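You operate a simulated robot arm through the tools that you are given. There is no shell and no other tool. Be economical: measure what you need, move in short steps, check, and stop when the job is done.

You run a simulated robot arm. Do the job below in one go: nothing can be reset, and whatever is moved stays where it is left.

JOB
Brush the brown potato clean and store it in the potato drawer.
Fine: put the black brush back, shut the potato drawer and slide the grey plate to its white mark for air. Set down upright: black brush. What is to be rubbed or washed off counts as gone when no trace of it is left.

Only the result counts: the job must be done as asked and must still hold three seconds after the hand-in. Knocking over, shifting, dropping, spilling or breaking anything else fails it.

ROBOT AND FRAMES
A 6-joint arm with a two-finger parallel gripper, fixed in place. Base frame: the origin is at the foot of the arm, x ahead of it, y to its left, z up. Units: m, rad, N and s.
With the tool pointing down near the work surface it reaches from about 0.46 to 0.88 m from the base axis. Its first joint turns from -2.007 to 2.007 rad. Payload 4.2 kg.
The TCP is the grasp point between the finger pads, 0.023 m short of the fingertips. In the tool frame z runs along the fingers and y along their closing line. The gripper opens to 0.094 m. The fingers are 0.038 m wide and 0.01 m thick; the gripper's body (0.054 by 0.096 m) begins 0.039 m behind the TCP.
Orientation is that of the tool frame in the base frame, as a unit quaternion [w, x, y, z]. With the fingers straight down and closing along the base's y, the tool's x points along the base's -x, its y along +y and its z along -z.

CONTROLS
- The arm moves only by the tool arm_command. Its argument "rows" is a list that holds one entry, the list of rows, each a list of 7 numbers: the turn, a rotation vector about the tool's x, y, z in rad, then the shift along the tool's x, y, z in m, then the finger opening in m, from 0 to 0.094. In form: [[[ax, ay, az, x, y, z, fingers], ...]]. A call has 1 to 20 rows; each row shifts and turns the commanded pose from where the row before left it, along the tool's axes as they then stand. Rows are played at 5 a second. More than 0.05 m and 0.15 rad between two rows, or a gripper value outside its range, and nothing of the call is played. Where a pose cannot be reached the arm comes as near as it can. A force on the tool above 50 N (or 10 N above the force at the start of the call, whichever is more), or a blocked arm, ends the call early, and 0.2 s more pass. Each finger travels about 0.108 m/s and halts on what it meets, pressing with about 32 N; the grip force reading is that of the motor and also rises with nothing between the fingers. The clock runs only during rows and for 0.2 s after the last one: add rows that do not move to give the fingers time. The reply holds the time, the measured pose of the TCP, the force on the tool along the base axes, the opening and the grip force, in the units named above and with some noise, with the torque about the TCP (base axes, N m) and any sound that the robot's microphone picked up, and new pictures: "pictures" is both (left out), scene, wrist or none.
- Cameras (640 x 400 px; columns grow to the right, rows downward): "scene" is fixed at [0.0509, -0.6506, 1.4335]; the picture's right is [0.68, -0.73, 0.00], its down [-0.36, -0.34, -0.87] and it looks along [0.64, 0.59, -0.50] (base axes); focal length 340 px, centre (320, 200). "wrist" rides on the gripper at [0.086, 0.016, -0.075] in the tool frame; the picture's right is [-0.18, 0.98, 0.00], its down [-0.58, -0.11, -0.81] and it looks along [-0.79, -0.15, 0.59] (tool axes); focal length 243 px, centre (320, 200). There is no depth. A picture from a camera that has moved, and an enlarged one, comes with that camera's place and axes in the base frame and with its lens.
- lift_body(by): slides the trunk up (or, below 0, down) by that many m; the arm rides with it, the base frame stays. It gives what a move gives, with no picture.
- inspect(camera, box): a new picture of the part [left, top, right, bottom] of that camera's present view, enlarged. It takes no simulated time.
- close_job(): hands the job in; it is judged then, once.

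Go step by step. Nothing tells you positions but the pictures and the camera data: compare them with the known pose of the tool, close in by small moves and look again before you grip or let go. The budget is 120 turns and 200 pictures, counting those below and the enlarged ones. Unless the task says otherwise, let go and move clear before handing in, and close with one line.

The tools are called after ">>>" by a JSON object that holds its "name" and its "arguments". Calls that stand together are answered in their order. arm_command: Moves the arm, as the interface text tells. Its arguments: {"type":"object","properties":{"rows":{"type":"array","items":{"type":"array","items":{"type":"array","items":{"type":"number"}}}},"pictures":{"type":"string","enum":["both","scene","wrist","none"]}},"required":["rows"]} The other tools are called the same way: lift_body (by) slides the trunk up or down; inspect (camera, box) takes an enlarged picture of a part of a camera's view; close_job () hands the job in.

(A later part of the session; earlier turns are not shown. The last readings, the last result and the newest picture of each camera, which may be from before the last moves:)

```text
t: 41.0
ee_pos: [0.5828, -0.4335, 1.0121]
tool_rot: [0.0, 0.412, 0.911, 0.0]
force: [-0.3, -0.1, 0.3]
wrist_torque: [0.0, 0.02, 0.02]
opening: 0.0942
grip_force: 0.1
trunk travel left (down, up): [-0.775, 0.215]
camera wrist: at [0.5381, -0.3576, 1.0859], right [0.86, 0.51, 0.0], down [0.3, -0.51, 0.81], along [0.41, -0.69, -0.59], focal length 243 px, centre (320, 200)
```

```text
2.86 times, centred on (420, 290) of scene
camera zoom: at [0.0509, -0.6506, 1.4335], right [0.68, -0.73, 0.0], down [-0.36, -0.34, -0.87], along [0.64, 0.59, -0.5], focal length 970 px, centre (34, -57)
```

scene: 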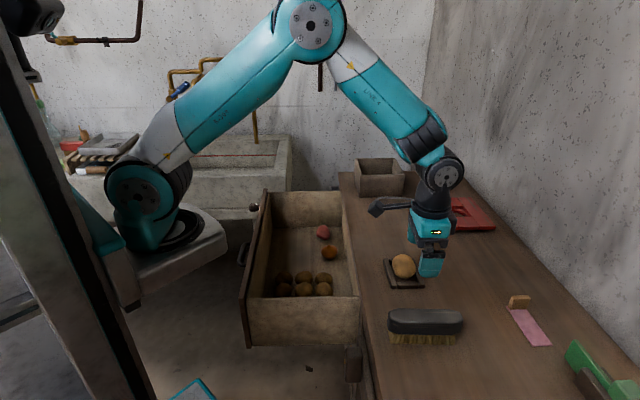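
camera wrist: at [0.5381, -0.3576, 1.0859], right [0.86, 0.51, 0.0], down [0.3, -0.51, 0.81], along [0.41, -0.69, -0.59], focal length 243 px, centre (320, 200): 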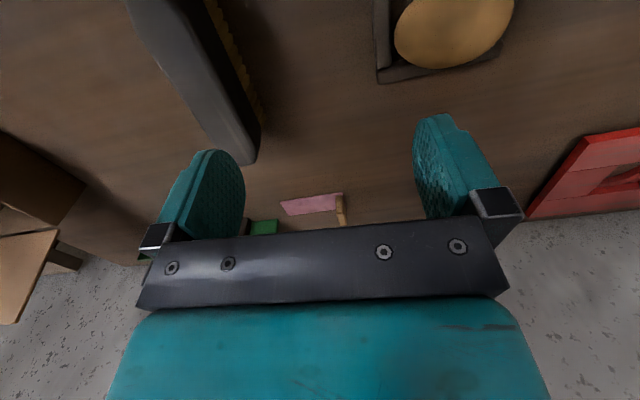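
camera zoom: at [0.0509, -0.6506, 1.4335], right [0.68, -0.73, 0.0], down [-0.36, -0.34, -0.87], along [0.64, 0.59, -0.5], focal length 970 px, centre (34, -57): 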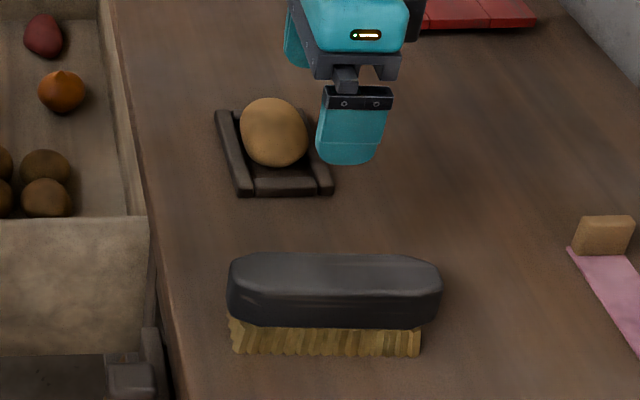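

Brush is back upright. Potato centre is near (0.653, -0.369). I go over it and turn the fingers to close across its short side.

>>> {"name": "arm_command", "arguments": {"rows": [[[0, 0, 0, 0.001, 0.048, -0.01, 0.094], [0, 0, 0, 0.001, 0.047, -0.01, 0.094], [0, 0, -0.1428, 0, 0, 0, 0.094], [0, 0, -0.1428, 0, 0, 0, 0.094], [0, 0, -0.1428, 0, 0, 0, 0.094], [0, 0, -0.1428, 0, 0, 0, 0.094], [0, 0, -0.1428, 0, 0, 0, 0.094], [0, 0, -0.1428, 0, 0, 0, 0.094], [0, 0, -0.1428, 0, 0, 0, 0.094], [0, 0, -0.1428, 0, 0, 0, 0.094], [0, 0, -0.1428, 0, 0, 0, 0.094], [0, 0, -0.1428, 0, 0, 0, 0.094], [0, 0, -0.1428, 0, 0, 0, 0.094], [0, 0, 0, 0, 0, 0, 0.094]]]}}

```text
t: 44.0
ee_pos: [0.6525, -0.3692, 1.0304]
tool_rot: [0.0, -0.355, 0.935, 0.0]
force: [-0.5, 0.0, 0.0]
wrist_torque: [-0.01, 0.01, 0.01]
opening: 0.0942
grip_force: 0.0
trunk travel left (down, up): [-0.775, 0.215]
camera wrist: at [0.578, -0.414, 1.1049], right [-0.51, 0.86, 0.0], down [0.51, 0.3, 0.81], along [0.69, 0.41, -0.59], focal length 243 px, centre (320, 200)
```

scene: 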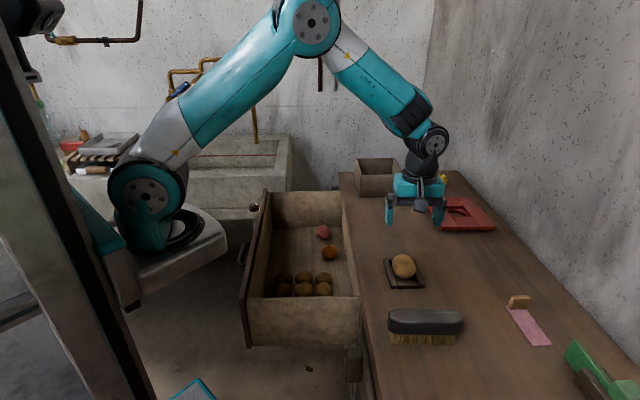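
wrist: 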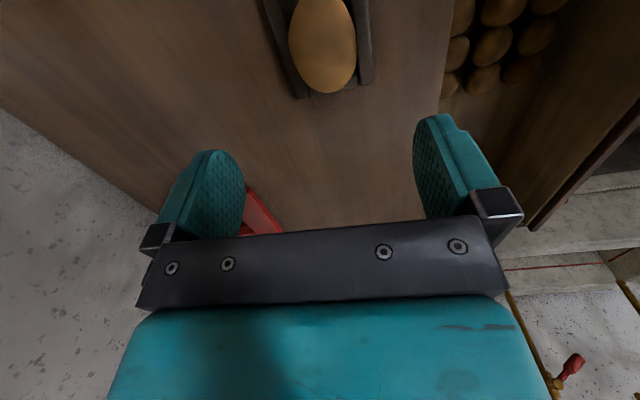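

Well aligned. Descend partway and check.

>>> {"name": "arm_command", "arguments": {"rows": [[[0, 0, 0, 0, 0, 0.045, 0.094], [0, 0, 0, 0, 0, 0.045, 0.094], [0, 0, 0, 0, 0, 0.02, 0.094], [0, 0, 0, 0, 0, 0.0, 0.094]]]}}

>>> {"name": "inspect", "arguments": {"camera": "scene", "box": [360, 220, 460, 300]}}

```text
t: 45.0
ee_pos: [0.6545, -0.3682, 0.9206]
tool_rot: [-0.001, -0.354, 0.935, 0.001]
force: [-0.1, -0.9, -0.1]
wrist_torque: [0.02, 0.0, 0.0]
opening: 0.0937
grip_force: 0.1
trunk travel left (down, up): [-0.775, 0.215]
camera wrist: at [0.5778, -0.4137, 0.9946], right [-0.51, 0.86, 0.0], down [0.51, 0.3, 0.81], along [0.69, 0.41, -0.59], focal length 243 px, centre (320, 200)
```

scene: 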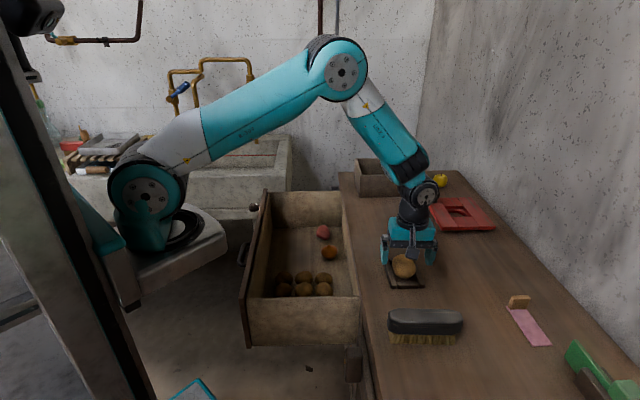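
wrist: 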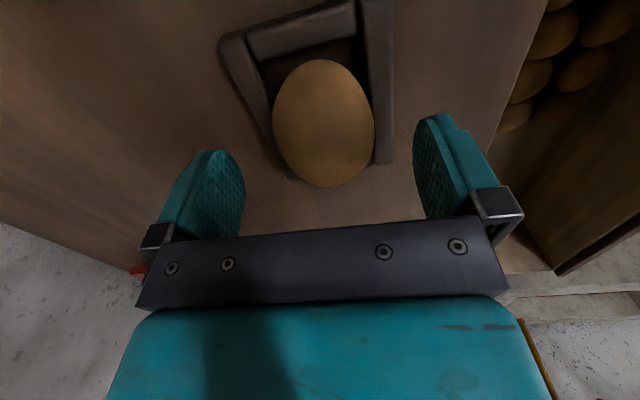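

```text
5.00 times, centred on (410, 260) of scene
camera zoom: at [0.0509, -0.6506, 1.4335], right [0.68, -0.73, 0.0], down [-0.36, -0.34, -0.87], along [0.64, 0.59, -0.5], focal length 1698 px, centre (-130, -100)
```

zoom: 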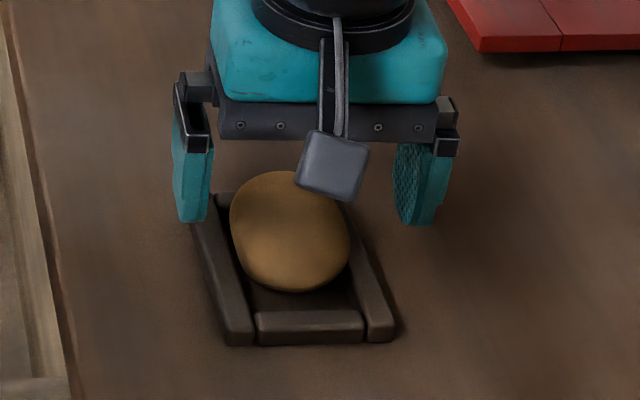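

Centred well. I lower to keep tips above the rails and close.

>>> {"name": "arm_command", "arguments": {"rows": [[[0, 0, 0, 0.002, 0, 0.012, 0.094], [0, 0, 0, 0, 0, 0.008, 0.094], [0, 0, 0, 0, 0, 0, 0.07], [0, 0, 0, 0, 0, 0, 0.05], [0, 0, 0, 0, 0, 0, 0.03], [0, 0, 0, 0, 0, 0, 0.03], [0, 0, 0, 0, 0, 0, 0.03]]]}}

>>> {"name": "inspect", "arguments": {"camera": "scene", "box": [360, 220, 460, 300]}}

```text
t: 46.6
ee_pos: [0.6509, -0.369, 0.9]
tool_rot: [-0.001, -0.354, 0.935, 0.002]
force: [-9.2, 12.5, 0.5]
wrist_torque: [0.29, 0.21, 0.31]
opening: 0.0513
grip_force: 31.8
trunk travel left (down, up): [-0.775, 0.215]
camera wrist: at [0.5759, -0.4139, 0.9749], right [-0.51, 0.86, 0.0], down [0.51, 0.3, 0.81], along [0.69, 0.42, -0.59], focal length 243 px, centre (320, 200)
```

scene: 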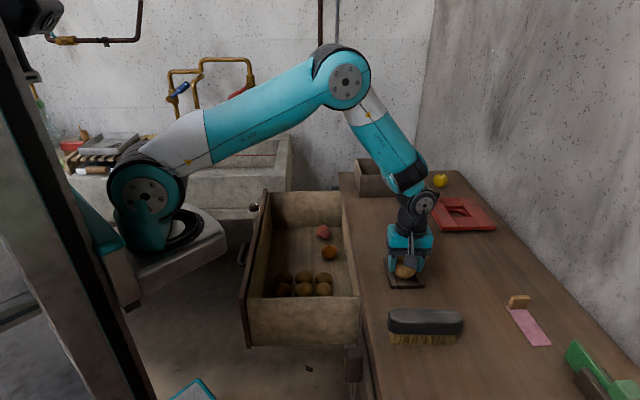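
wrist: 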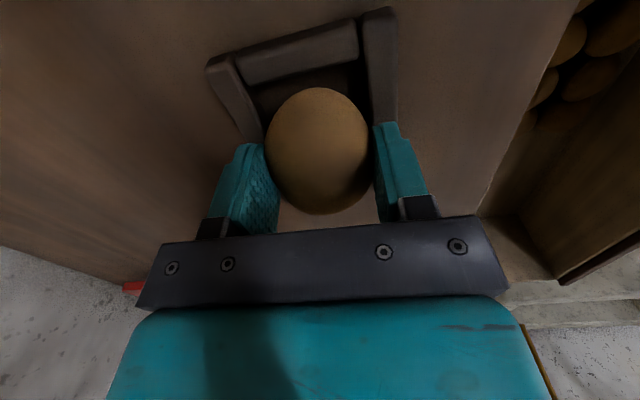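

```text
5.00 times, centred on (410, 260) of scene
camera zoom: at [0.0509, -0.6506, 1.4335], right [0.68, -0.73, 0.0], down [-0.36, -0.34, -0.87], along [0.64, 0.59, -0.5], focal length 1698 px, centre (-130, -100)
```

zoom: 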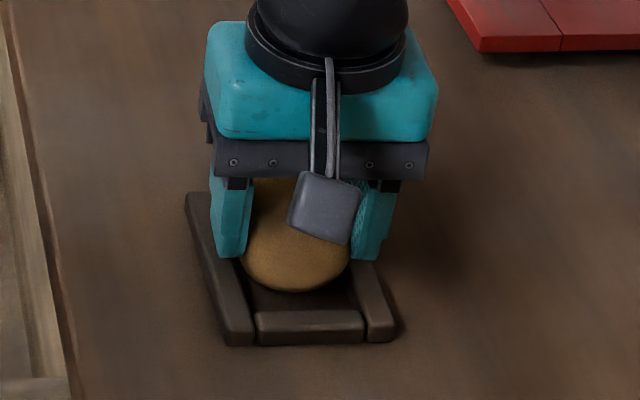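

Gripped at 0.051 m. I lift slowly and look.

>>> {"name": "arm_command", "arguments": {"rows": [[[0, 0, 0, 0, 0, -0.01, 0.03], [0, 0, 0, 0, 0, -0.02, 0.03], [0, 0, 0, 0, 0, -0.03, 0.03], [0, 0, 0, 0, 0, -0.03, 0.03], [0, 0, 0, 0, 0, -0.03, 0.03], [0, 0, 0, 0, 0, 0, 0.03]]]}}

>>> {"name": "inspect", "arguments": {"camera": "scene", "box": [360, 200, 460, 300]}}

```text
t: 48.0
ee_pos: [0.6526, -0.3694, 1.0203]
tool_rot: [0.0, -0.355, 0.935, 0.0]
force: [0.1, 0.3, -1.4]
wrist_torque: [-0.01, -0.01, 0.03]
opening: 0.0507
grip_force: 32.1
trunk travel left (down, up): [-0.775, 0.215]
camera wrist: at [0.5771, -0.4152, 1.0947], right [-0.51, 0.86, 0.0], down [0.51, 0.3, 0.81], along [0.69, 0.41, -0.59], focal length 243 px, centre (320, 200)
```

scene: 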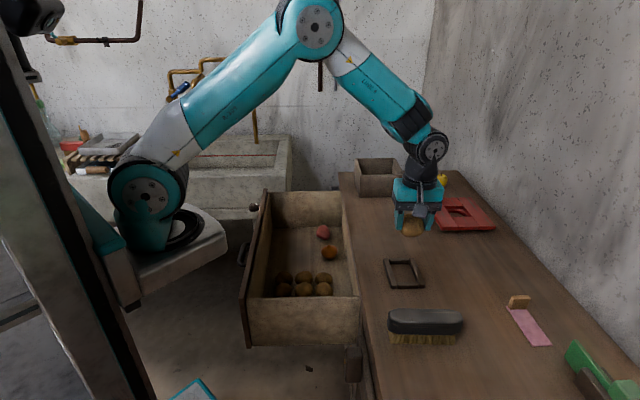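
wrist: 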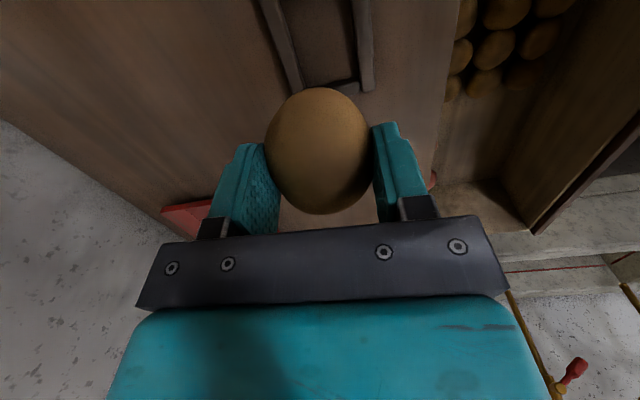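

```text
4.00 times, centred on (410, 250) of scene
camera zoom: at [0.0509, -0.6506, 1.4335], right [0.68, -0.73, 0.0], down [-0.36, -0.34, -0.87], along [0.64, 0.59, -0.5], focal length 1359 px, centre (-40, 0)
```

zoom: 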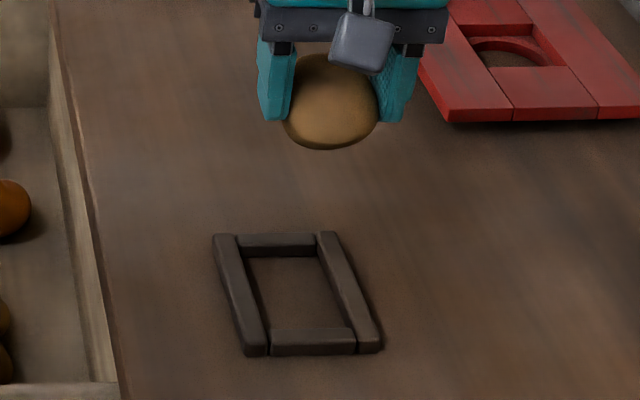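

The potato looks clean all round and the tray stayed put. Drawer floor looks to be around z 0.60; I carry the potato above the drawer's free middle area, about (0.73, 0.10).

>>> {"name": "arm_command", "arguments": {"rows": [[[0, 0, 0, -0.0371, 0.0304, 0, 0.03], [0, 0, 0, -0.0371, 0.0304, 0, 0.03], [0, 0, 0, -0.0371, 0.0304, 0, 0.03], [0, 0, 0, -0.0371, 0.0304, 0, 0.03], [0, 0, 0, -0.0371, 0.0304, 0, 0.03], [0, 0, 0, -0.0371, 0.0304, 0, 0.03], [0, 0, 0, -0.0371, 0.0304, 0, 0.03], [0, 0, 0, -0.0371, 0.0304, 0, 0.03], [0, 0, 0, -0.0371, 0.0304, 0, 0.03], [0, 0, 0, -0.0371, 0.0304, 0, 0.03], [0, 0, 0, 0, 0, 0, 0.03]]]}}

```text
t: 50.4
ee_pos: [0.7286, 0.1037, 1.0207]
tool_rot: [0.0, -0.353, 0.935, 0.001]
force: [-0.2, 0.6, -1.1]
wrist_torque: [0.03, 0.01, 0.02]
opening: 0.0505
grip_force: 31.8
trunk travel left (down, up): [-0.775, 0.215]
camera wrist: at [0.653, 0.0586, 1.0953], right [-0.51, 0.86, 0.0], down [0.51, 0.3, 0.81], along [0.69, 0.41, -0.59], focal length 243 px, centre (320, 200)
```

scene: 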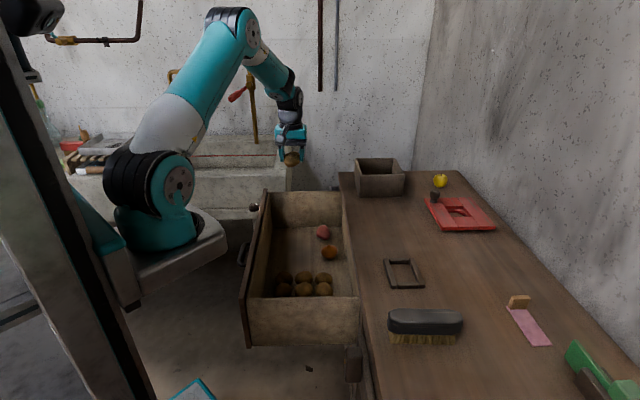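
wrist: 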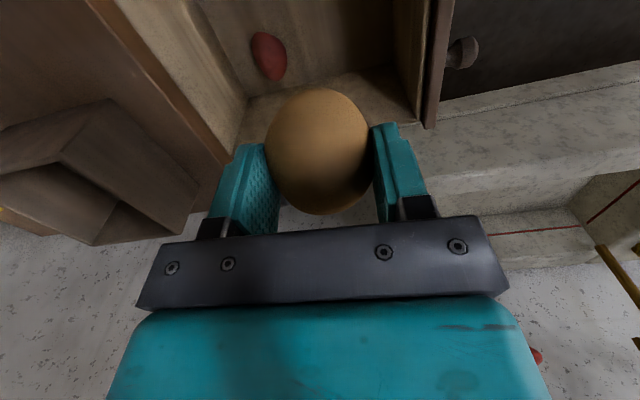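

>>> {"name": "inspect", "arguments": {"camera": "wrist", "box": [400, 0, 500, 140]}}

>>> {"name": "inspect", "arguments": {"camera": "scene", "box": [230, 180, 370, 300]}}

```text
2.86 times, centred on (450, 70) of wrist
camera zoom: at [0.653, 0.0586, 1.0953], right [-0.51, 0.86, 0.0], down [0.51, 0.3, 0.81], along [0.69, 0.41, -0.59], focal length 693 px, centre (-51, 571)
```

zoom: 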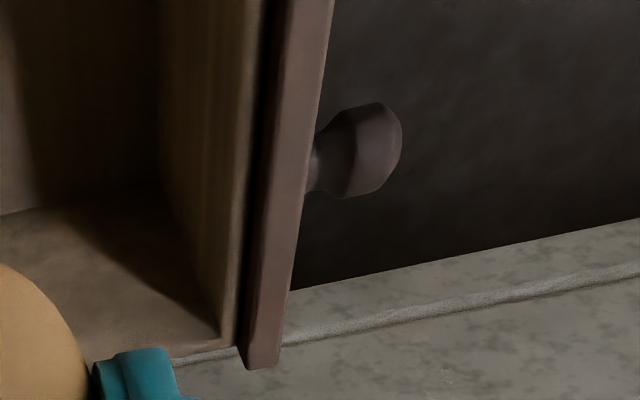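

```text
3.33 times, centred on (300, 240) of scene
camera zoom: at [0.0509, -0.6506, 1.4335], right [0.68, -0.73, 0.0], down [-0.36, -0.34, -0.87], along [0.64, 0.59, -0.5], focal length 1132 px, centre (387, 67)
```

zoom: 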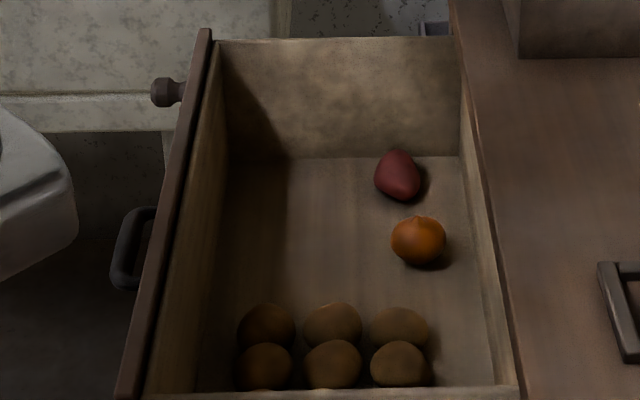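

Free spot under the gripper is good. I lower into the drawer in stages.

>>> {"name": "arm_command", "arguments": {"rows": [[[0, 0, 0, 0.02, 0, 0.03, 0.03], [0, 0, 0, 0, 0, 0.045, 0.03], [0, 0, 0, 0, 0, 0.045, 0.03], [0, 0, 0, 0, 0, 0.045, 0.03], [0, 0, 0, 0, 0, 0.045, 0.03], [0, 0, 0, 0, 0, 0.03, 0.03], [0, 0, 0, 0, 0, 0, 0.03]]]}}

```text
t: 52.0
ee_pos: [0.714, 0.0897, 0.7798]
tool_rot: [0.0, -0.354, 0.935, 0.0]
force: [0.3, 0.7, -1.1]
wrist_torque: [0.04, 0.0, 0.0]
opening: 0.0506
grip_force: 31.7
trunk travel left (down, up): [-0.775, 0.215]
camera wrist: at [0.6384, 0.0451, 0.8547], right [-0.51, 0.86, 0.0], down [0.51, 0.3, 0.81], along [0.69, 0.41, -0.59], focal length 243 px, centre (320, 200)
```

scene: 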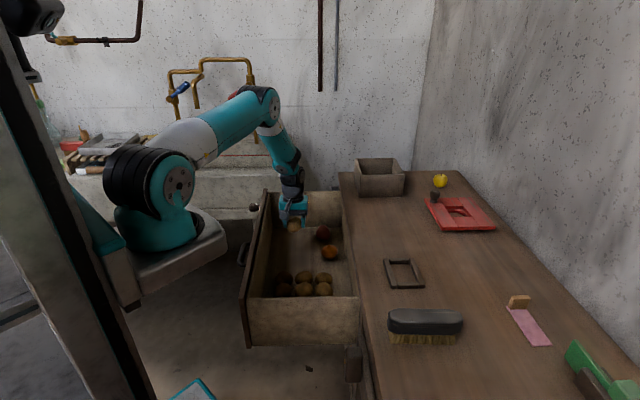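
wrist: 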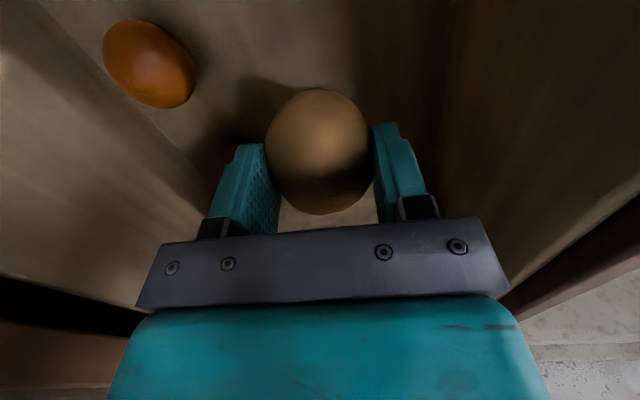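

Onion centre at z≈0.657, so the floor's about 0.63. Lower further, watching force.

>>> {"name": "arm_command", "arguments": {"rows": [[[0, 0, 0, 0, 0, 0.04, 0.03], [0, 0, 0, 0, 0, 0.04, 0.03], [0, 0, 0, 0, 0, 0.01, 0.03], [0, 0, 0, 0, 0, 0, 0.03]]]}}

```text
t: 53.0
ee_pos: [0.7128, 0.0896, 0.6898]
tool_rot: [0.0, -0.354, 0.935, 0.0]
force: [-0.6, 0.1, -1.0]
wrist_torque: [0.0, 0.02, 0.0]
opening: 0.0505
grip_force: 31.7
trunk travel left (down, up): [-0.775, 0.215]
camera wrist: at [0.6373, 0.0449, 0.7643], right [-0.51, 0.86, 0.0], down [0.51, 0.3, 0.81], along [0.69, 0.41, -0.59], focal length 243 px, centre (320, 200)
```

scene: 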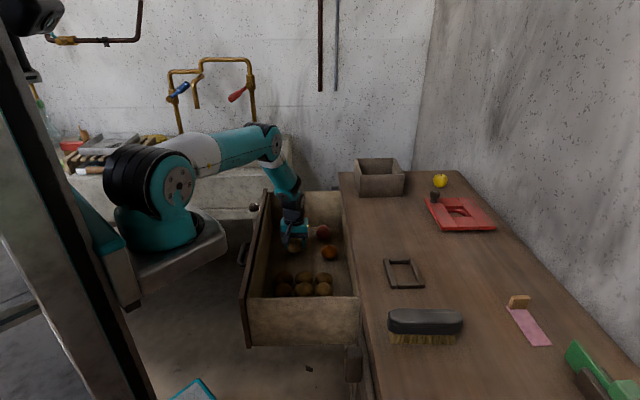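
wrist: 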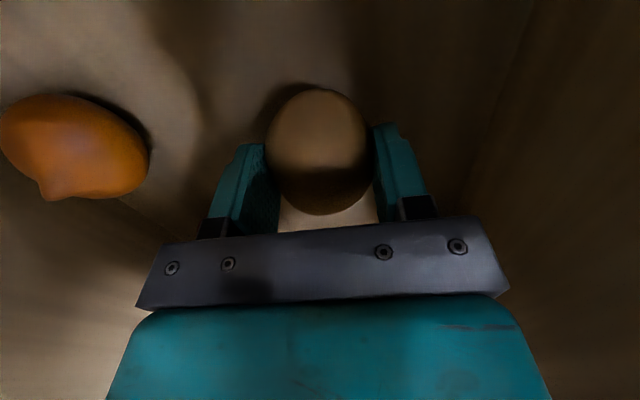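

>>> {"name": "arm_command", "arguments": {"rows": [[[0, 0, 0, 0, 0, 0.005, 0.03], [0, 0, 0, 0, 0, 0.005, 0.03], [0, 0, 0, 0, 0, 0, 0.03]]], "pictures": "none"}}

>>> {"name": "arm_command", "arguments": {"rows": [[[0, 0, 0, 0, 0, 0.004, 0.03], [0, 0, 0, 0, 0, 0, 0.03]]], "pictures": "none"}}

>>> {"name": "arm_command", "arguments": {"rows": [[[0, 0, 0, 0, 0, 0.004, 0.03], [0, 0, 0, 0, 0, 0, 0.03]]], "pictures": "wrist"}}

```text
t: 53.8
ee_pos: [0.7136, 0.089, 0.6816]
tool_rot: [0.002, -0.354, 0.935, 0.001]
force: [-5.6, -5.2, 23.4]
wrist_torque: [-0.15, 0.31, 0.01]
opening: 0.0509
grip_force: 31.9
trunk travel left (down, up): [-0.775, 0.215]
```

```text
t: 54.4
ee_pos: [0.7145, 0.0909, 0.6789]
tool_rot: [0.003, -0.354, 0.935, 0.0]
force: [-1.2, -2.8, 31.4]
wrist_torque: [-0.03, -0.03, 0.01]
opening: 0.0507
grip_force: 31.9
trunk travel left (down, up): [-0.775, 0.215]
```

```text
t: 55.0
ee_pos: [0.7147, 0.0908, 0.6734]
tool_rot: [0.002, -0.355, 0.935, 0.001]
force: [1.1, 1.1, 29.6]
wrist_torque: [0.03, 0.0, -0.01]
opening: 0.0506
grip_force: 31.8
trunk travel left (down, up): [-0.775, 0.215]
camera wrist: at [0.6381, 0.0457, 0.748], right [-0.51, 0.86, 0.0], down [0.51, 0.3, 0.81], along [0.69, 0.41, -0.59], focal length 243 px, centre (320, 200)
```

wrist: 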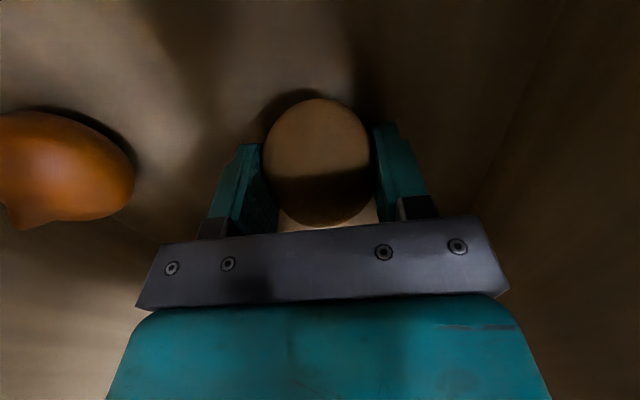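

The potato rests on the floor. I relax the press and open slowly, then rise.

>>> {"name": "arm_command", "arguments": {"rows": [[[0, 0, 0, 0, 0, -0.004, 0.03], [0, 0, 0, 0, 0, 0, 0.055], [0, 0, 0, 0, 0, 0, 0.065], [0, 0, 0, 0, 0, 0, 0.07], [0, 0, 0, 0, 0, 0, 0.07], [0, 0, 0, 0, 0, -0.02, 0.07], [0, 0, 0, 0, 0, -0.04, 0.07], [0, 0, 0, 0, 0, -0.04, 0.07], [0, 0, 0, 0, 0, 0, 0.07]]]}}

```text
t: 57.0
ee_pos: [0.7142, 0.0903, 0.7773]
tool_rot: [0.001, -0.354, 0.935, 0.0]
force: [-0.6, -1.0, -0.9]
wrist_torque: [0.02, 0.05, 0.0]
opening: 0.0697
grip_force: 0.0
trunk travel left (down, up): [-0.775, 0.215]
camera wrist: at [0.6385, 0.045, 0.8519], right [-0.51, 0.86, 0.0], down [0.51, 0.3, 0.81], along [0.69, 0.41, -0.59], focal length 243 px, centre (320, 200)
```

scene: 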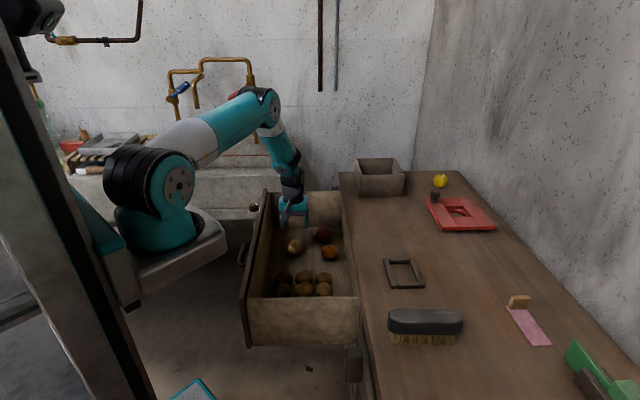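
wrist: 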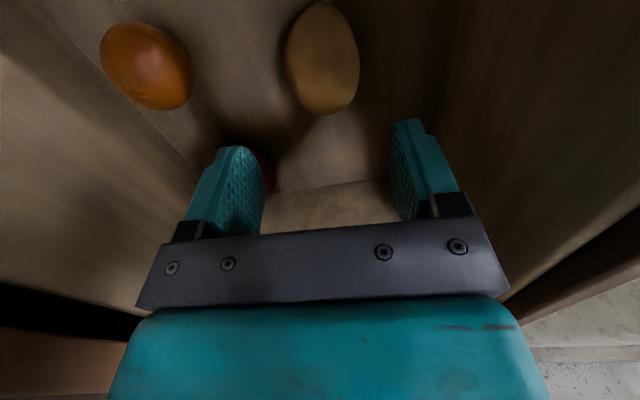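

The clean potato lies in the drawer. Next I rise out and move to in front of the drawer, turning the hand so the camera faces the front panel.

>>> {"name": "arm_command", "arguments": {"rows": [[[0, 0, 0, 0, 0, -0.05, 0.07], [0, 0, 0, 0, 0, -0.05, 0.07], [0, 0, 0, 0, 0, -0.05, 0.07], [0, 0, 0, 0, 0, -0.05, 0.07], [0, 0, 0, 0, 0, -0.05, 0.07], [0, 0, 0, -0.0024, 0.046, 0, 0.07], [0, 0, 0, -0.0024, 0.046, 0, 0.07], [0, 0, 0, -0.0024, 0.046, 0, 0.07], [0, 0, 0, -0.0024, 0.046, 0, 0.07], [0, 0, 0, -0.0024, 0.046, 0, 0.07], [0, 0, 0, 0, 0, 0, 0.07]]], "pictures": "none"}}

>>> {"name": "arm_command", "arguments": {"rows": [[[0, 0, 0.139, 0, 0, 0, 0.07], [0, 0, 0.139, 0, 0, 0, 0.07], [0, 0, 0.139, 0, 0, 0, 0.07], [0, 0, 0.139, 0, 0, 0, 0.07], [0, 0, 0.139, 0, 0, 0, 0.07], [0, 0, 0.139, 0, 0, 0, 0.07], [0, 0, 0.139, 0, 0, 0, 0.07], [0, 0, 0.139, 0, 0, 0, 0.07], [0, 0, 0.139, 0, 0, 0, 0.07], [0, 0, 0.139, 0, 0, 0, 0.07], [0, 0, 0.139, 0, 0, 0, 0.07], [0, 0, 0, 0, 0, 0, 0.07]]]}}

```text
t: 59.4
ee_pos: [0.5698, 0.2719, 1.0277]
tool_rot: [0.0, -0.354, 0.935, 0.0]
force: [0.0, 1.3, 0.2]
wrist_torque: [-0.03, 0.0, 0.02]
opening: 0.0702
grip_force: 0.0
trunk travel left (down, up): [-0.775, 0.215]
```

```text
t: 62.0
ee_pos: [0.572, 0.2705, 1.0264]
tool_rot: [0.001, 0.393, 0.92, -0.001]
force: [-0.3, -0.3, 0.4]
wrist_torque: [0.02, 0.0, 0.0]
opening: 0.0699
grip_force: 0.0
trunk travel left (down, up): [-0.775, 0.215]
camera wrist: at [0.5222, 0.3444, 1.1009], right [0.84, 0.55, 0.0], down [0.32, -0.5, 0.81], along [0.44, -0.67, -0.59], focal length 243 px, centre (320, 200)
```

scene: 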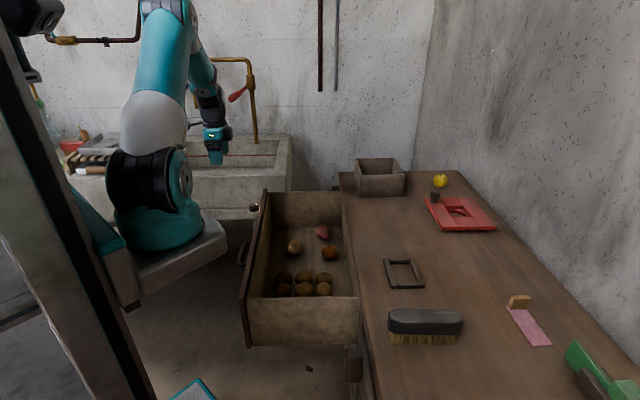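
wrist: 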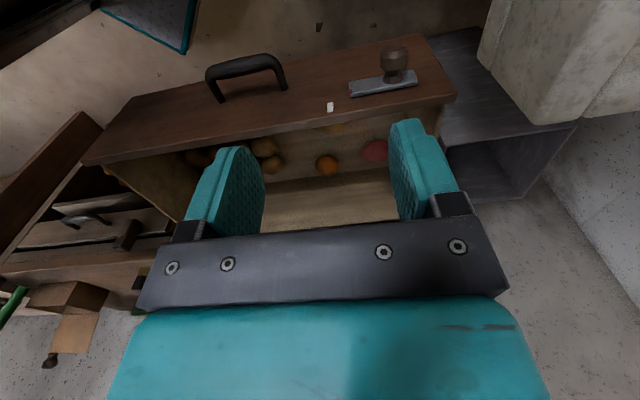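

>>> {"name": "inspect", "arguments": {"camera": "wrist", "box": [300, 30, 470, 130]}}

```text
3.76 times, centred on (385, 80) of wrist
camera zoom: at [0.5222, 0.3444, 1.1009], right [0.84, 0.55, 0.0], down [0.32, -0.5, 0.81], along [0.44, -0.67, -0.59], focal length 913 px, centre (75, 652)
```

zoom: 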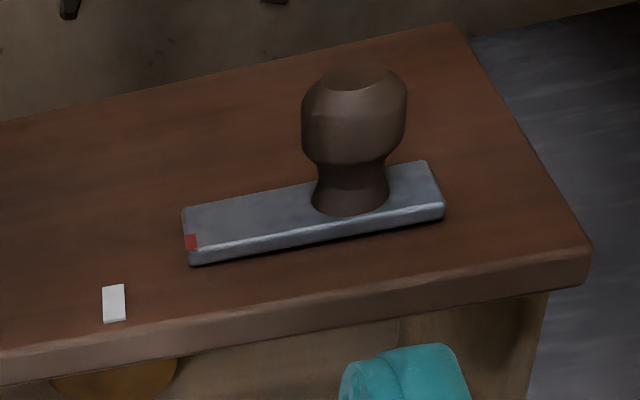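

The red tick on the plate must move about 0.03 m left to the white mark. The knob is near (0.688, 0.275, 0.76); I move above it.

>>> {"name": "arm_command", "arguments": {"rows": [[[0, 0, 0, -0.0257, 0.029, 0, 0.08], [0, 0, 0, -0.0257, 0.029, 0, 0.08], [0, 0, 0, -0.0257, 0.029, 0, 0.08], [0, 0, 0, 0, 0, 0.045, 0.08], [0, 0, 0, 0, 0, 0.045, 0.08], [0, 0, 0, 0, 0, 0.045, 0.08], [0, 0, 0, 0, 0, 0, 0.08]]]}}

>>> {"name": "inspect", "arguments": {"camera": "scene", "box": [200, 130, 320, 230]}}

```text
t: 63.6
ee_pos: [0.6866, 0.274, 0.8921]
tool_rot: [0.0, 0.391, 0.92, 0.0]
force: [-0.7, -0.3, -0.6]
wrist_torque: [0.01, 0.03, -0.01]
opening: 0.0801
grip_force: 0.1
trunk travel left (down, up): [-0.775, 0.215]
camera wrist: at [0.6378, 0.3486, 0.9669], right [0.84, 0.55, 0.0], down [0.32, -0.49, 0.81], along [0.44, -0.67, -0.59], focal length 243 px, centre (320, 200)
```

scene: 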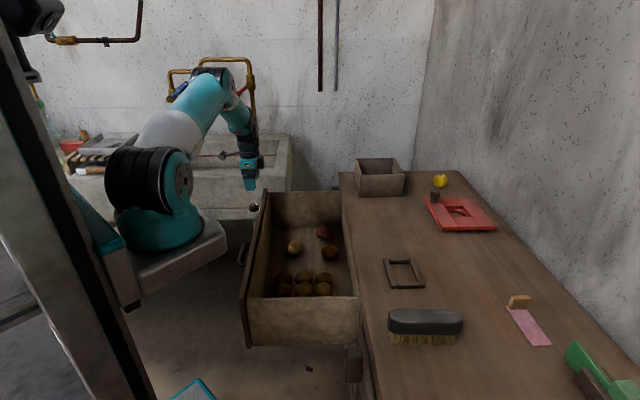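
wrist: 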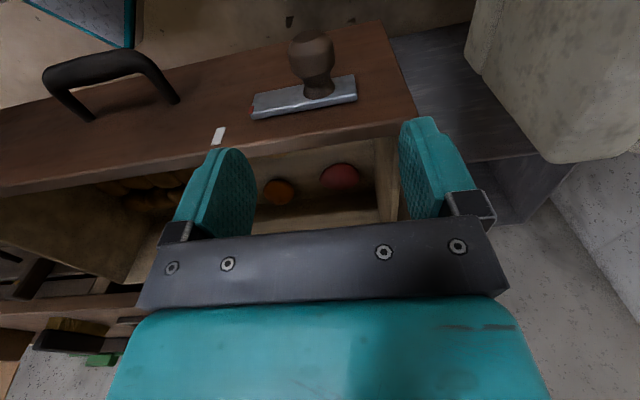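

```text
4.00 times, centred on (260, 180) of scene
camera zoom: at [0.0509, -0.6506, 1.4335], right [0.68, -0.73, 0.0], down [-0.36, -0.34, -0.87], along [0.64, 0.59, -0.5], focal length 1359 px, centre (560, 280)
```

zoom: 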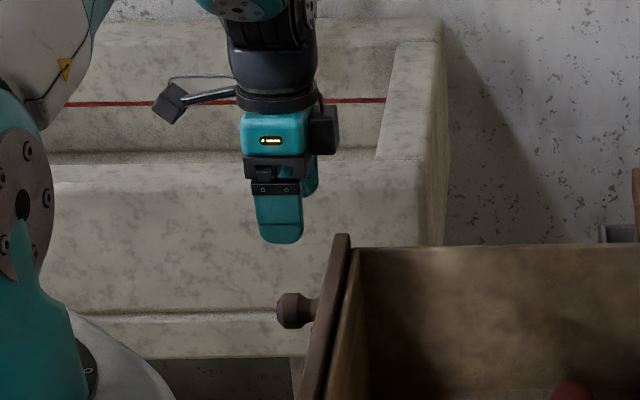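

Knob is right below. I shift slightly and descend around it.

>>> {"name": "arm_command", "arguments": {"rows": [[[0, 0, 0, 0, -0.007, 0.03, 0.08], [0, 0, 0, 0, 0, 0.04, 0.08], [0, 0, 0, 0, 0, 0.035, 0.08], [0, 0, 0, 0, 0, 0.022, 0.08], [0, 0, 0, 0, 0, 0, 0.08]]]}}

>>> {"name": "inspect", "arguments": {"camera": "scene", "box": [200, 130, 320, 230]}}

```text
t: 64.7
ee_pos: [0.6861, 0.2708, 0.7747]
tool_rot: [0.003, 0.394, 0.919, 0.003]
force: [-7.1, -9.4, 28.3]
wrist_torque: [-0.63, -0.67, -0.36]
opening: 0.08
grip_force: 0.0
trunk travel left (down, up): [-0.775, 0.215]
stopped in row 5: the force on the tool passed its limit (the readings are from after the stop); the commanded pose is now the measured one
camera wrist: at [0.6372, 0.3449, 0.8481], right [0.84, 0.55, 0.01], down [0.32, -0.5, 0.81], along [0.44, -0.67, -0.59], focal length 243 px, centre (320, 200)
```

scene: 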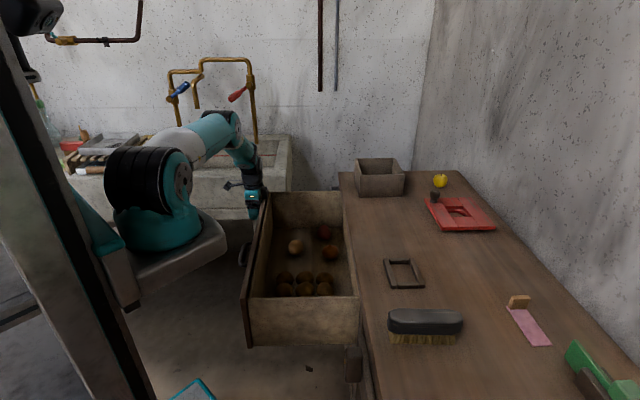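
wrist: 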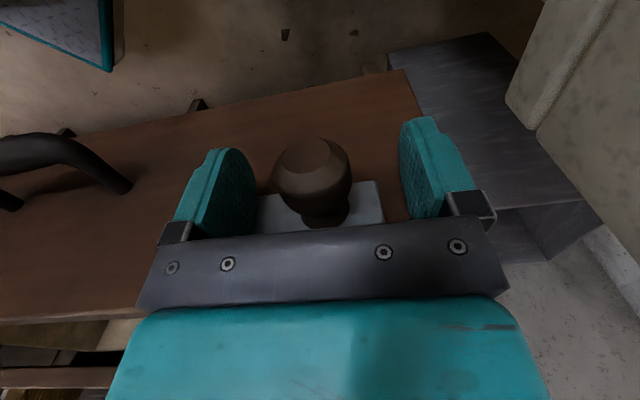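

```text
4.00 times, centred on (260, 180) of scene
camera zoom: at [0.0509, -0.6506, 1.4335], right [0.68, -0.73, 0.0], down [-0.36, -0.34, -0.87], along [0.64, 0.59, -0.5], focal length 1359 px, centre (560, 280)
```

zoom: 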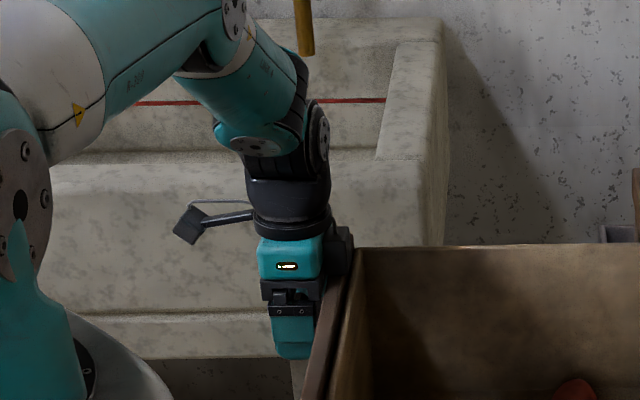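

Something (likely the hand's rear) touched the panel's top edge, but the knob is already between the pads. I raise a bit, move slightly outward and check the force.

>>> {"name": "arm_command", "arguments": {"rows": [[[0, 0, 0, 0, 0, -0.005, 0.08], [0, 0, 0, 0.006, 0, 0, 0.08], [0, 0, 0, 0, 0, 0, 0.08]]], "pictures": "wrist"}}

>>> {"name": "inspect", "arguments": {"camera": "scene", "box": [240, 150, 300, 230]}}

```text
t: 65.5
ee_pos: [0.6808, 0.2756, 0.7756]
tool_rot: [0.002, 0.392, 0.92, 0.0]
force: [0.3, -0.1, 0.4]
wrist_torque: [0.03, 0.0, 0.04]
opening: 0.08
grip_force: 0.0
trunk travel left (down, up): [-0.775, 0.215]
camera wrist: at [0.6312, 0.3495, 0.8487], right [0.84, 0.55, 0.0], down [0.32, -0.49, 0.81], along [0.44, -0.67, -0.59], focal length 243 px, centre (320, 200)
```

wrist: 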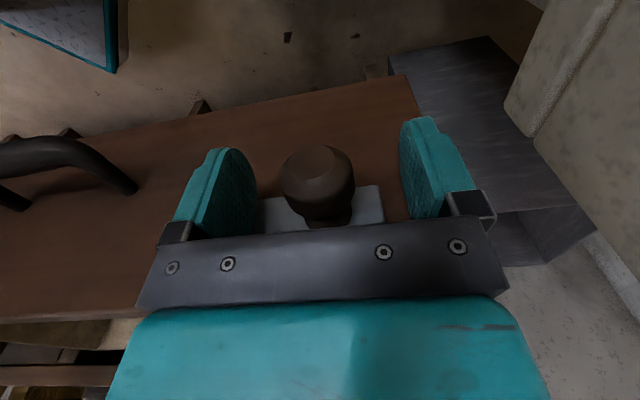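

```text
5.00 times, centred on (270, 190) of scene
camera zoom: at [0.0509, -0.6506, 1.4335], right [0.68, -0.73, 0.0], down [-0.36, -0.34, -0.87], along [0.64, 0.59, -0.5], focal length 1698 px, centre (570, 250)
```

zoom: 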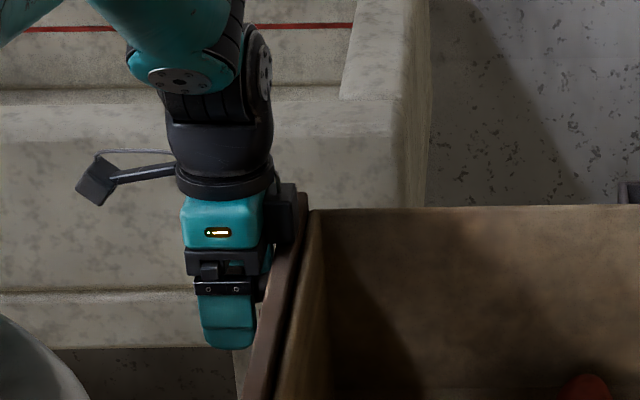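

Free of contact now and the knob is centred. I close on it.

>>> {"name": "arm_command", "arguments": {"rows": [[[0, 0, 0, 0, 0, 0.003, 0.06], [0, 0, 0, 0, 0, 0, 0.045], [0, 0, 0, 0, 0, 0, 0.03], [0, 0, 0, 0, 0, 0, 0.02], [0, 0, 0, 0, 0, 0, 0.02]]], "pictures": "wrist"}}

```text
t: 66.7
ee_pos: [0.68, 0.2756, 0.7746]
tool_rot: [0.002, 0.391, 0.92, 0.003]
force: [-6.3, -7.5, 28.6]
wrist_torque: [-0.99, 0.14, 2.0]
opening: 0.0333
grip_force: 45.1
trunk travel left (down, up): [-0.775, 0.215]
camera wrist: at [0.6312, 0.3493, 0.8482], right [0.84, 0.55, 0.01], down [0.32, -0.5, 0.81], along [0.45, -0.67, -0.59], focal length 243 px, centre (320, 200)
```

wrist: 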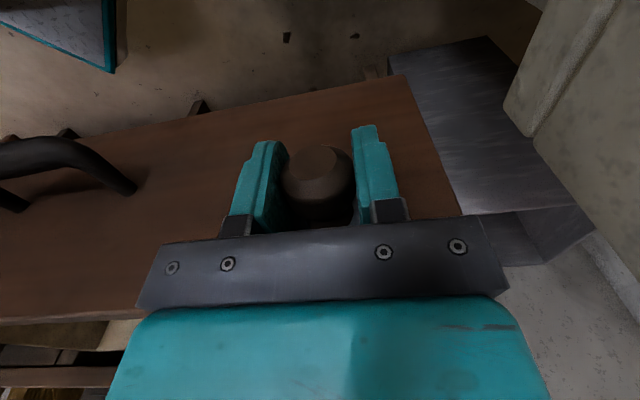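

Gripped; I raise slightly to unload, then draw it left in small steps.

>>> {"name": "arm_command", "arguments": {"rows": [[[0, 0, 0, 0, 0, -0.004, 0.02], [0, 0, 0, 0, -0.005, 0, 0.02], [0, 0, 0, 0, -0.005, 0, 0.02], [0, 0, 0, 0, -0.005, 0, 0.02], [0, 0, 0, 0, 0, 0, 0.02]]], "pictures": "wrist"}}

```text
t: 67.9
ee_pos: [0.6698, 0.2668, 0.7743]
tool_rot: [0.001, 0.392, 0.92, 0.0]
force: [-0.1, -0.3, -17.9]
wrist_torque: [0.01, -0.05, 1.48]
opening: 0.0333
grip_force: 44.9
trunk travel left (down, up): [-0.775, 0.215]
camera wrist: at [0.6205, 0.3386, 0.8485], right [0.84, 0.55, 0.0], down [0.32, -0.49, 0.81], along [0.44, -0.68, -0.59], focal length 243 px, centre (320, 200)
```

wrist: 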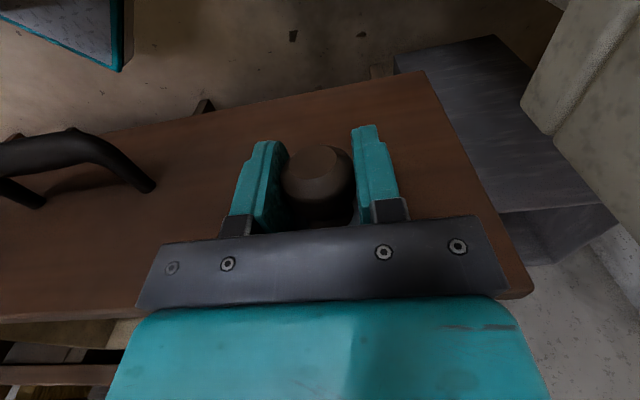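

>>> {"name": "arm_command", "arguments": {"rows": [[[0, 0, 0, 0, -0.005, 0.002, 0.02], [0, 0, 0, 0, -0.005, 0, 0.02], [0, 0, 0, 0, -0.004, 0, 0.02], [0, 0, 0, 0, 0, 0, 0.02], [0, 0, 0, 0, 0, 0, 0.02]]], "pictures": "none"}}

>>> {"name": "arm_command", "arguments": {"rows": [[[0, 0, 0, 0, 0, 0, 0.05], [0, 0, 0, 0, 0, 0, 0.08], [0, 0, 0, 0, 0, 0, 0.08], [0, 0, 0, 0, 0, -0.04, 0.08], [0, 0, 0, 0, 0, -0.04, 0.08], [0, 0, 0, 0.03, 0, -0.04, 0.08], [0, 0, 0, 0.03, 0, 0, 0.08], [0, 0, 0, 0, 0, 0, 0.08]]], "pictures": "wrist"}}

```text
t: 69.1
ee_pos: [0.66, 0.2562, 0.7743]
tool_rot: [0.001, 0.393, 0.92, 0.001]
force: [1.3, -1.7, -1.3]
wrist_torque: [-0.03, -0.05, 1.58]
opening: 0.033
grip_force: 44.8
trunk travel left (down, up): [-0.775, 0.215]
```

```text
t: 70.9
ee_pos: [0.617, 0.2986, 0.8942]
tool_rot: [0.001, 0.392, 0.92, 0.002]
force: [0.0, 0.2, -0.8]
wrist_torque: [-0.04, 0.01, -0.01]
opening: 0.08
grip_force: 0.1
trunk travel left (down, up): [-0.775, 0.215]
camera wrist: at [0.5695, 0.3733, 0.9686], right [0.84, 0.55, 0.0], down [0.32, -0.5, 0.81], along [0.44, -0.67, -0.59], focal length 243 px, centre (320, 200)
```

wrist: 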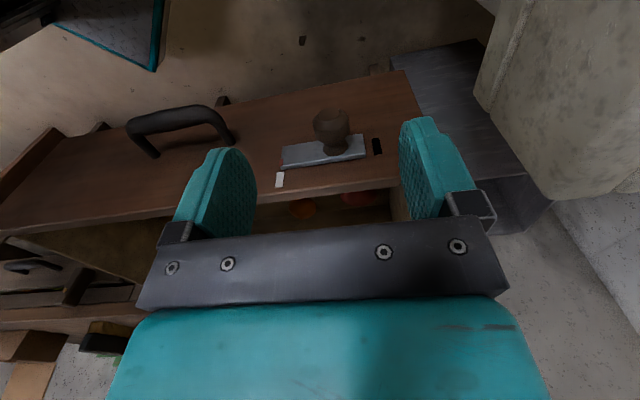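

>>> {"name": "inspect", "arguments": {"camera": "wrist", "box": [260, 100, 390, 200]}}

```text
4.00 times, centred on (325, 150) of wrist
camera zoom: at [0.5695, 0.3733, 0.9686], right [0.84, 0.55, 0.0], down [0.32, -0.5, 0.81], along [0.44, -0.67, -0.59], focal length 970 px, centre (300, 400)
```

zoom: 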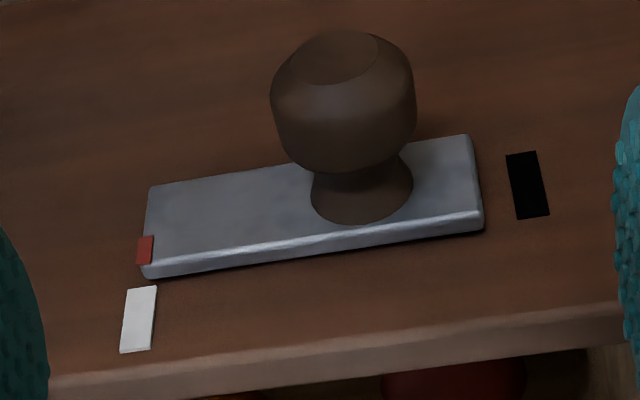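

The red tick nearly meets the white mark. I move sideways to view it head-on and avoid parallax.

>>> {"name": "arm_command", "arguments": {"rows": [[[0, 0, 0, 0, -0.042, 0, 0.08], [0, 0, 0, 0, -0.042, 0, 0.08], [0, 0, 0, 0, 0, 0, 0.08]]], "pictures": "wrist"}}

>>> {"name": "inspect", "arguments": {"camera": "wrist", "box": [330, 90, 420, 170]}}

```text
t: 71.7
ee_pos: [0.5592, 0.2399, 0.8932]
tool_rot: [0.002, 0.393, 0.919, 0.001]
force: [0.2, 0.6, 0.1]
wrist_torque: [-0.01, -0.01, 0.02]
opening: 0.0801
grip_force: 0.0
trunk travel left (down, up): [-0.775, 0.215]
camera wrist: at [0.5089, 0.315, 0.9677], right [0.84, 0.55, 0.0], down [0.32, -0.5, 0.81], along [0.44, -0.67, -0.59], focal length 243 px, centre (320, 200)
```

wrist: 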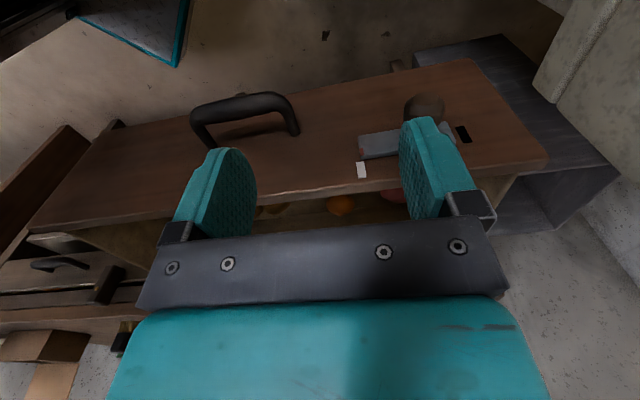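

```text
5.00 times, centred on (375, 130) of wrist
camera zoom: at [0.5089, 0.315, 0.9677], right [0.84, 0.55, 0.0], down [0.32, -0.5, 0.81], along [0.44, -0.67, -0.59], focal length 1213 px, centre (45, 550)
```

zoom: 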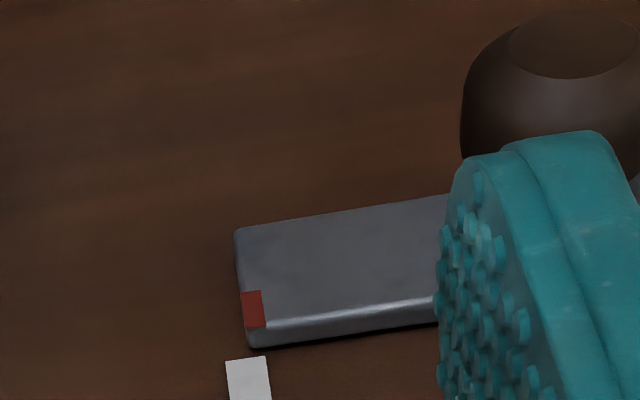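

Head-on, the plate needs about 3.7 mm more. I go back, regrip the knob and shift it.

>>> {"name": "arm_command", "arguments": {"rows": [[[0, 0, 0, 0, 0.042, 0, 0.08], [0, 0, 0, 0, 0.042, 0, 0.08], [0, 0, 0, -0.03, 0, 0, 0.08], [0, 0, 0, -0.03, 0, 0.04, 0.08], [0, 0, 0, 0, 0, 0.04, 0.08], [0, 0, 0, 0, 0, 0.038, 0.08], [0, 0, 0, 0, 0, 0, 0.06], [0, 0, 0, 0, 0, 0, 0.04], [0, 0, 0, 0, 0, 0, 0.02], [0, 0, 0, 0, 0, 0, 0.02]]], "pictures": "wrist"}}

```text
t: 73.9
ee_pos: [0.6594, 0.2547, 0.7767]
tool_rot: [0.002, 0.392, 0.92, 0.002]
force: [2.1, -2.0, -2.2]
wrist_torque: [-0.03, -0.15, 1.77]
opening: 0.0329
grip_force: 45.0
trunk travel left (down, up): [-0.775, 0.215]
camera wrist: at [0.6113, 0.3288, 0.8501], right [0.84, 0.55, 0.0], down [0.32, -0.5, 0.81], along [0.44, -0.67, -0.59], focal length 243 px, centre (320, 200)
```

wrist: 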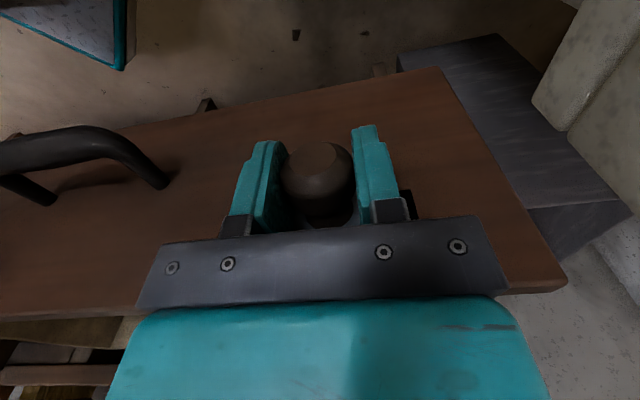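

>>> {"name": "arm_command", "arguments": {"rows": [[[0, 0, 0, 0, -0.0015, 0, 0.02], [0, 0, 0, 0, -0.0015, 0, 0.02], [0, 0, 0, 0, 0, 0, 0.02], [0, 0, 0, 0, 0, 0, 0.02], [0, 0, 0, 0, 0, 0, 0.05], [0, 0, 0, 0, 0, 0, 0.08], [0, 0, 0, 0, 0, 0, 0.08], [0, 0, 0, 0, 0, -0.04, 0.08], [0, 0, 0, 0, 0, -0.04, 0.08], [0, 0, 0, 0.03, 0, -0.04, 0.08], [0, 0, 0, 0.03, 0, 0, 0.08], [0, 0, 0, 0, -0.042, 0, 0.08], [0, 0, 0, 0, -0.042, 0, 0.08], [0, 0, 0, 0, 0, 0, 0.08]]], "pictures": "none"}}

>>> {"name": "inspect", "arguments": {"camera": "wrist", "box": [330, 100, 420, 190]}}

```text
t: 76.9
ee_pos: [0.5544, 0.2391, 0.8963]
tool_rot: [0.002, 0.392, 0.92, 0.001]
force: [0.6, 1.5, -1.1]
wrist_torque: [-0.02, 0.0, 0.02]
opening: 0.0801
grip_force: 0.1
trunk travel left (down, up): [-0.775, 0.215]
```

```text
4.44 times, centred on (375, 145) of wrist
camera zoom: at [0.5054, 0.3124, 0.9709], right [0.84, 0.55, 0.0], down [0.32, -0.5, 0.81], along [0.44, -0.67, -0.59], focal length 1078 px, centre (76, 444)
```

zoom: 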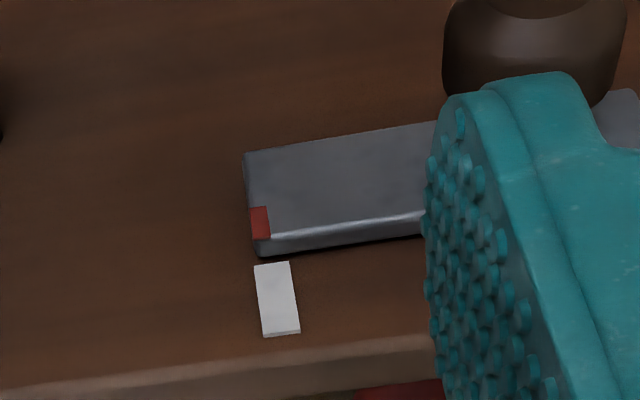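

>>> {"name": "inspect", "arguments": {"camera": "wrist", "box": [372, 130, 402, 170]}}

```text
10.00 times, centred on (387, 150) of wrist
camera zoom: at [0.5054, 0.3124, 0.9709], right [0.84, 0.55, 0.0], down [0.32, -0.5, 0.81], along [0.44, -0.67, -0.59], focal length 2426 px, centre (-350, 700)
```

zoom: 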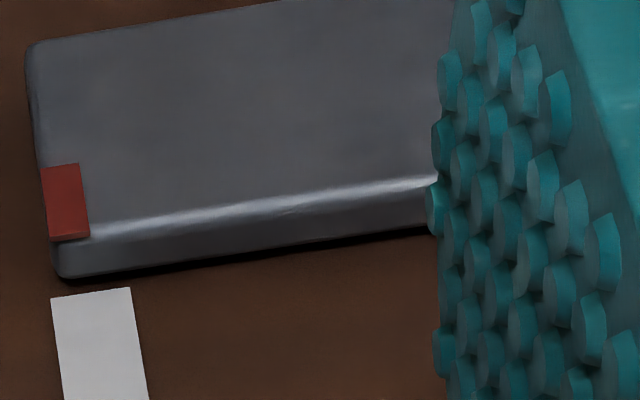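

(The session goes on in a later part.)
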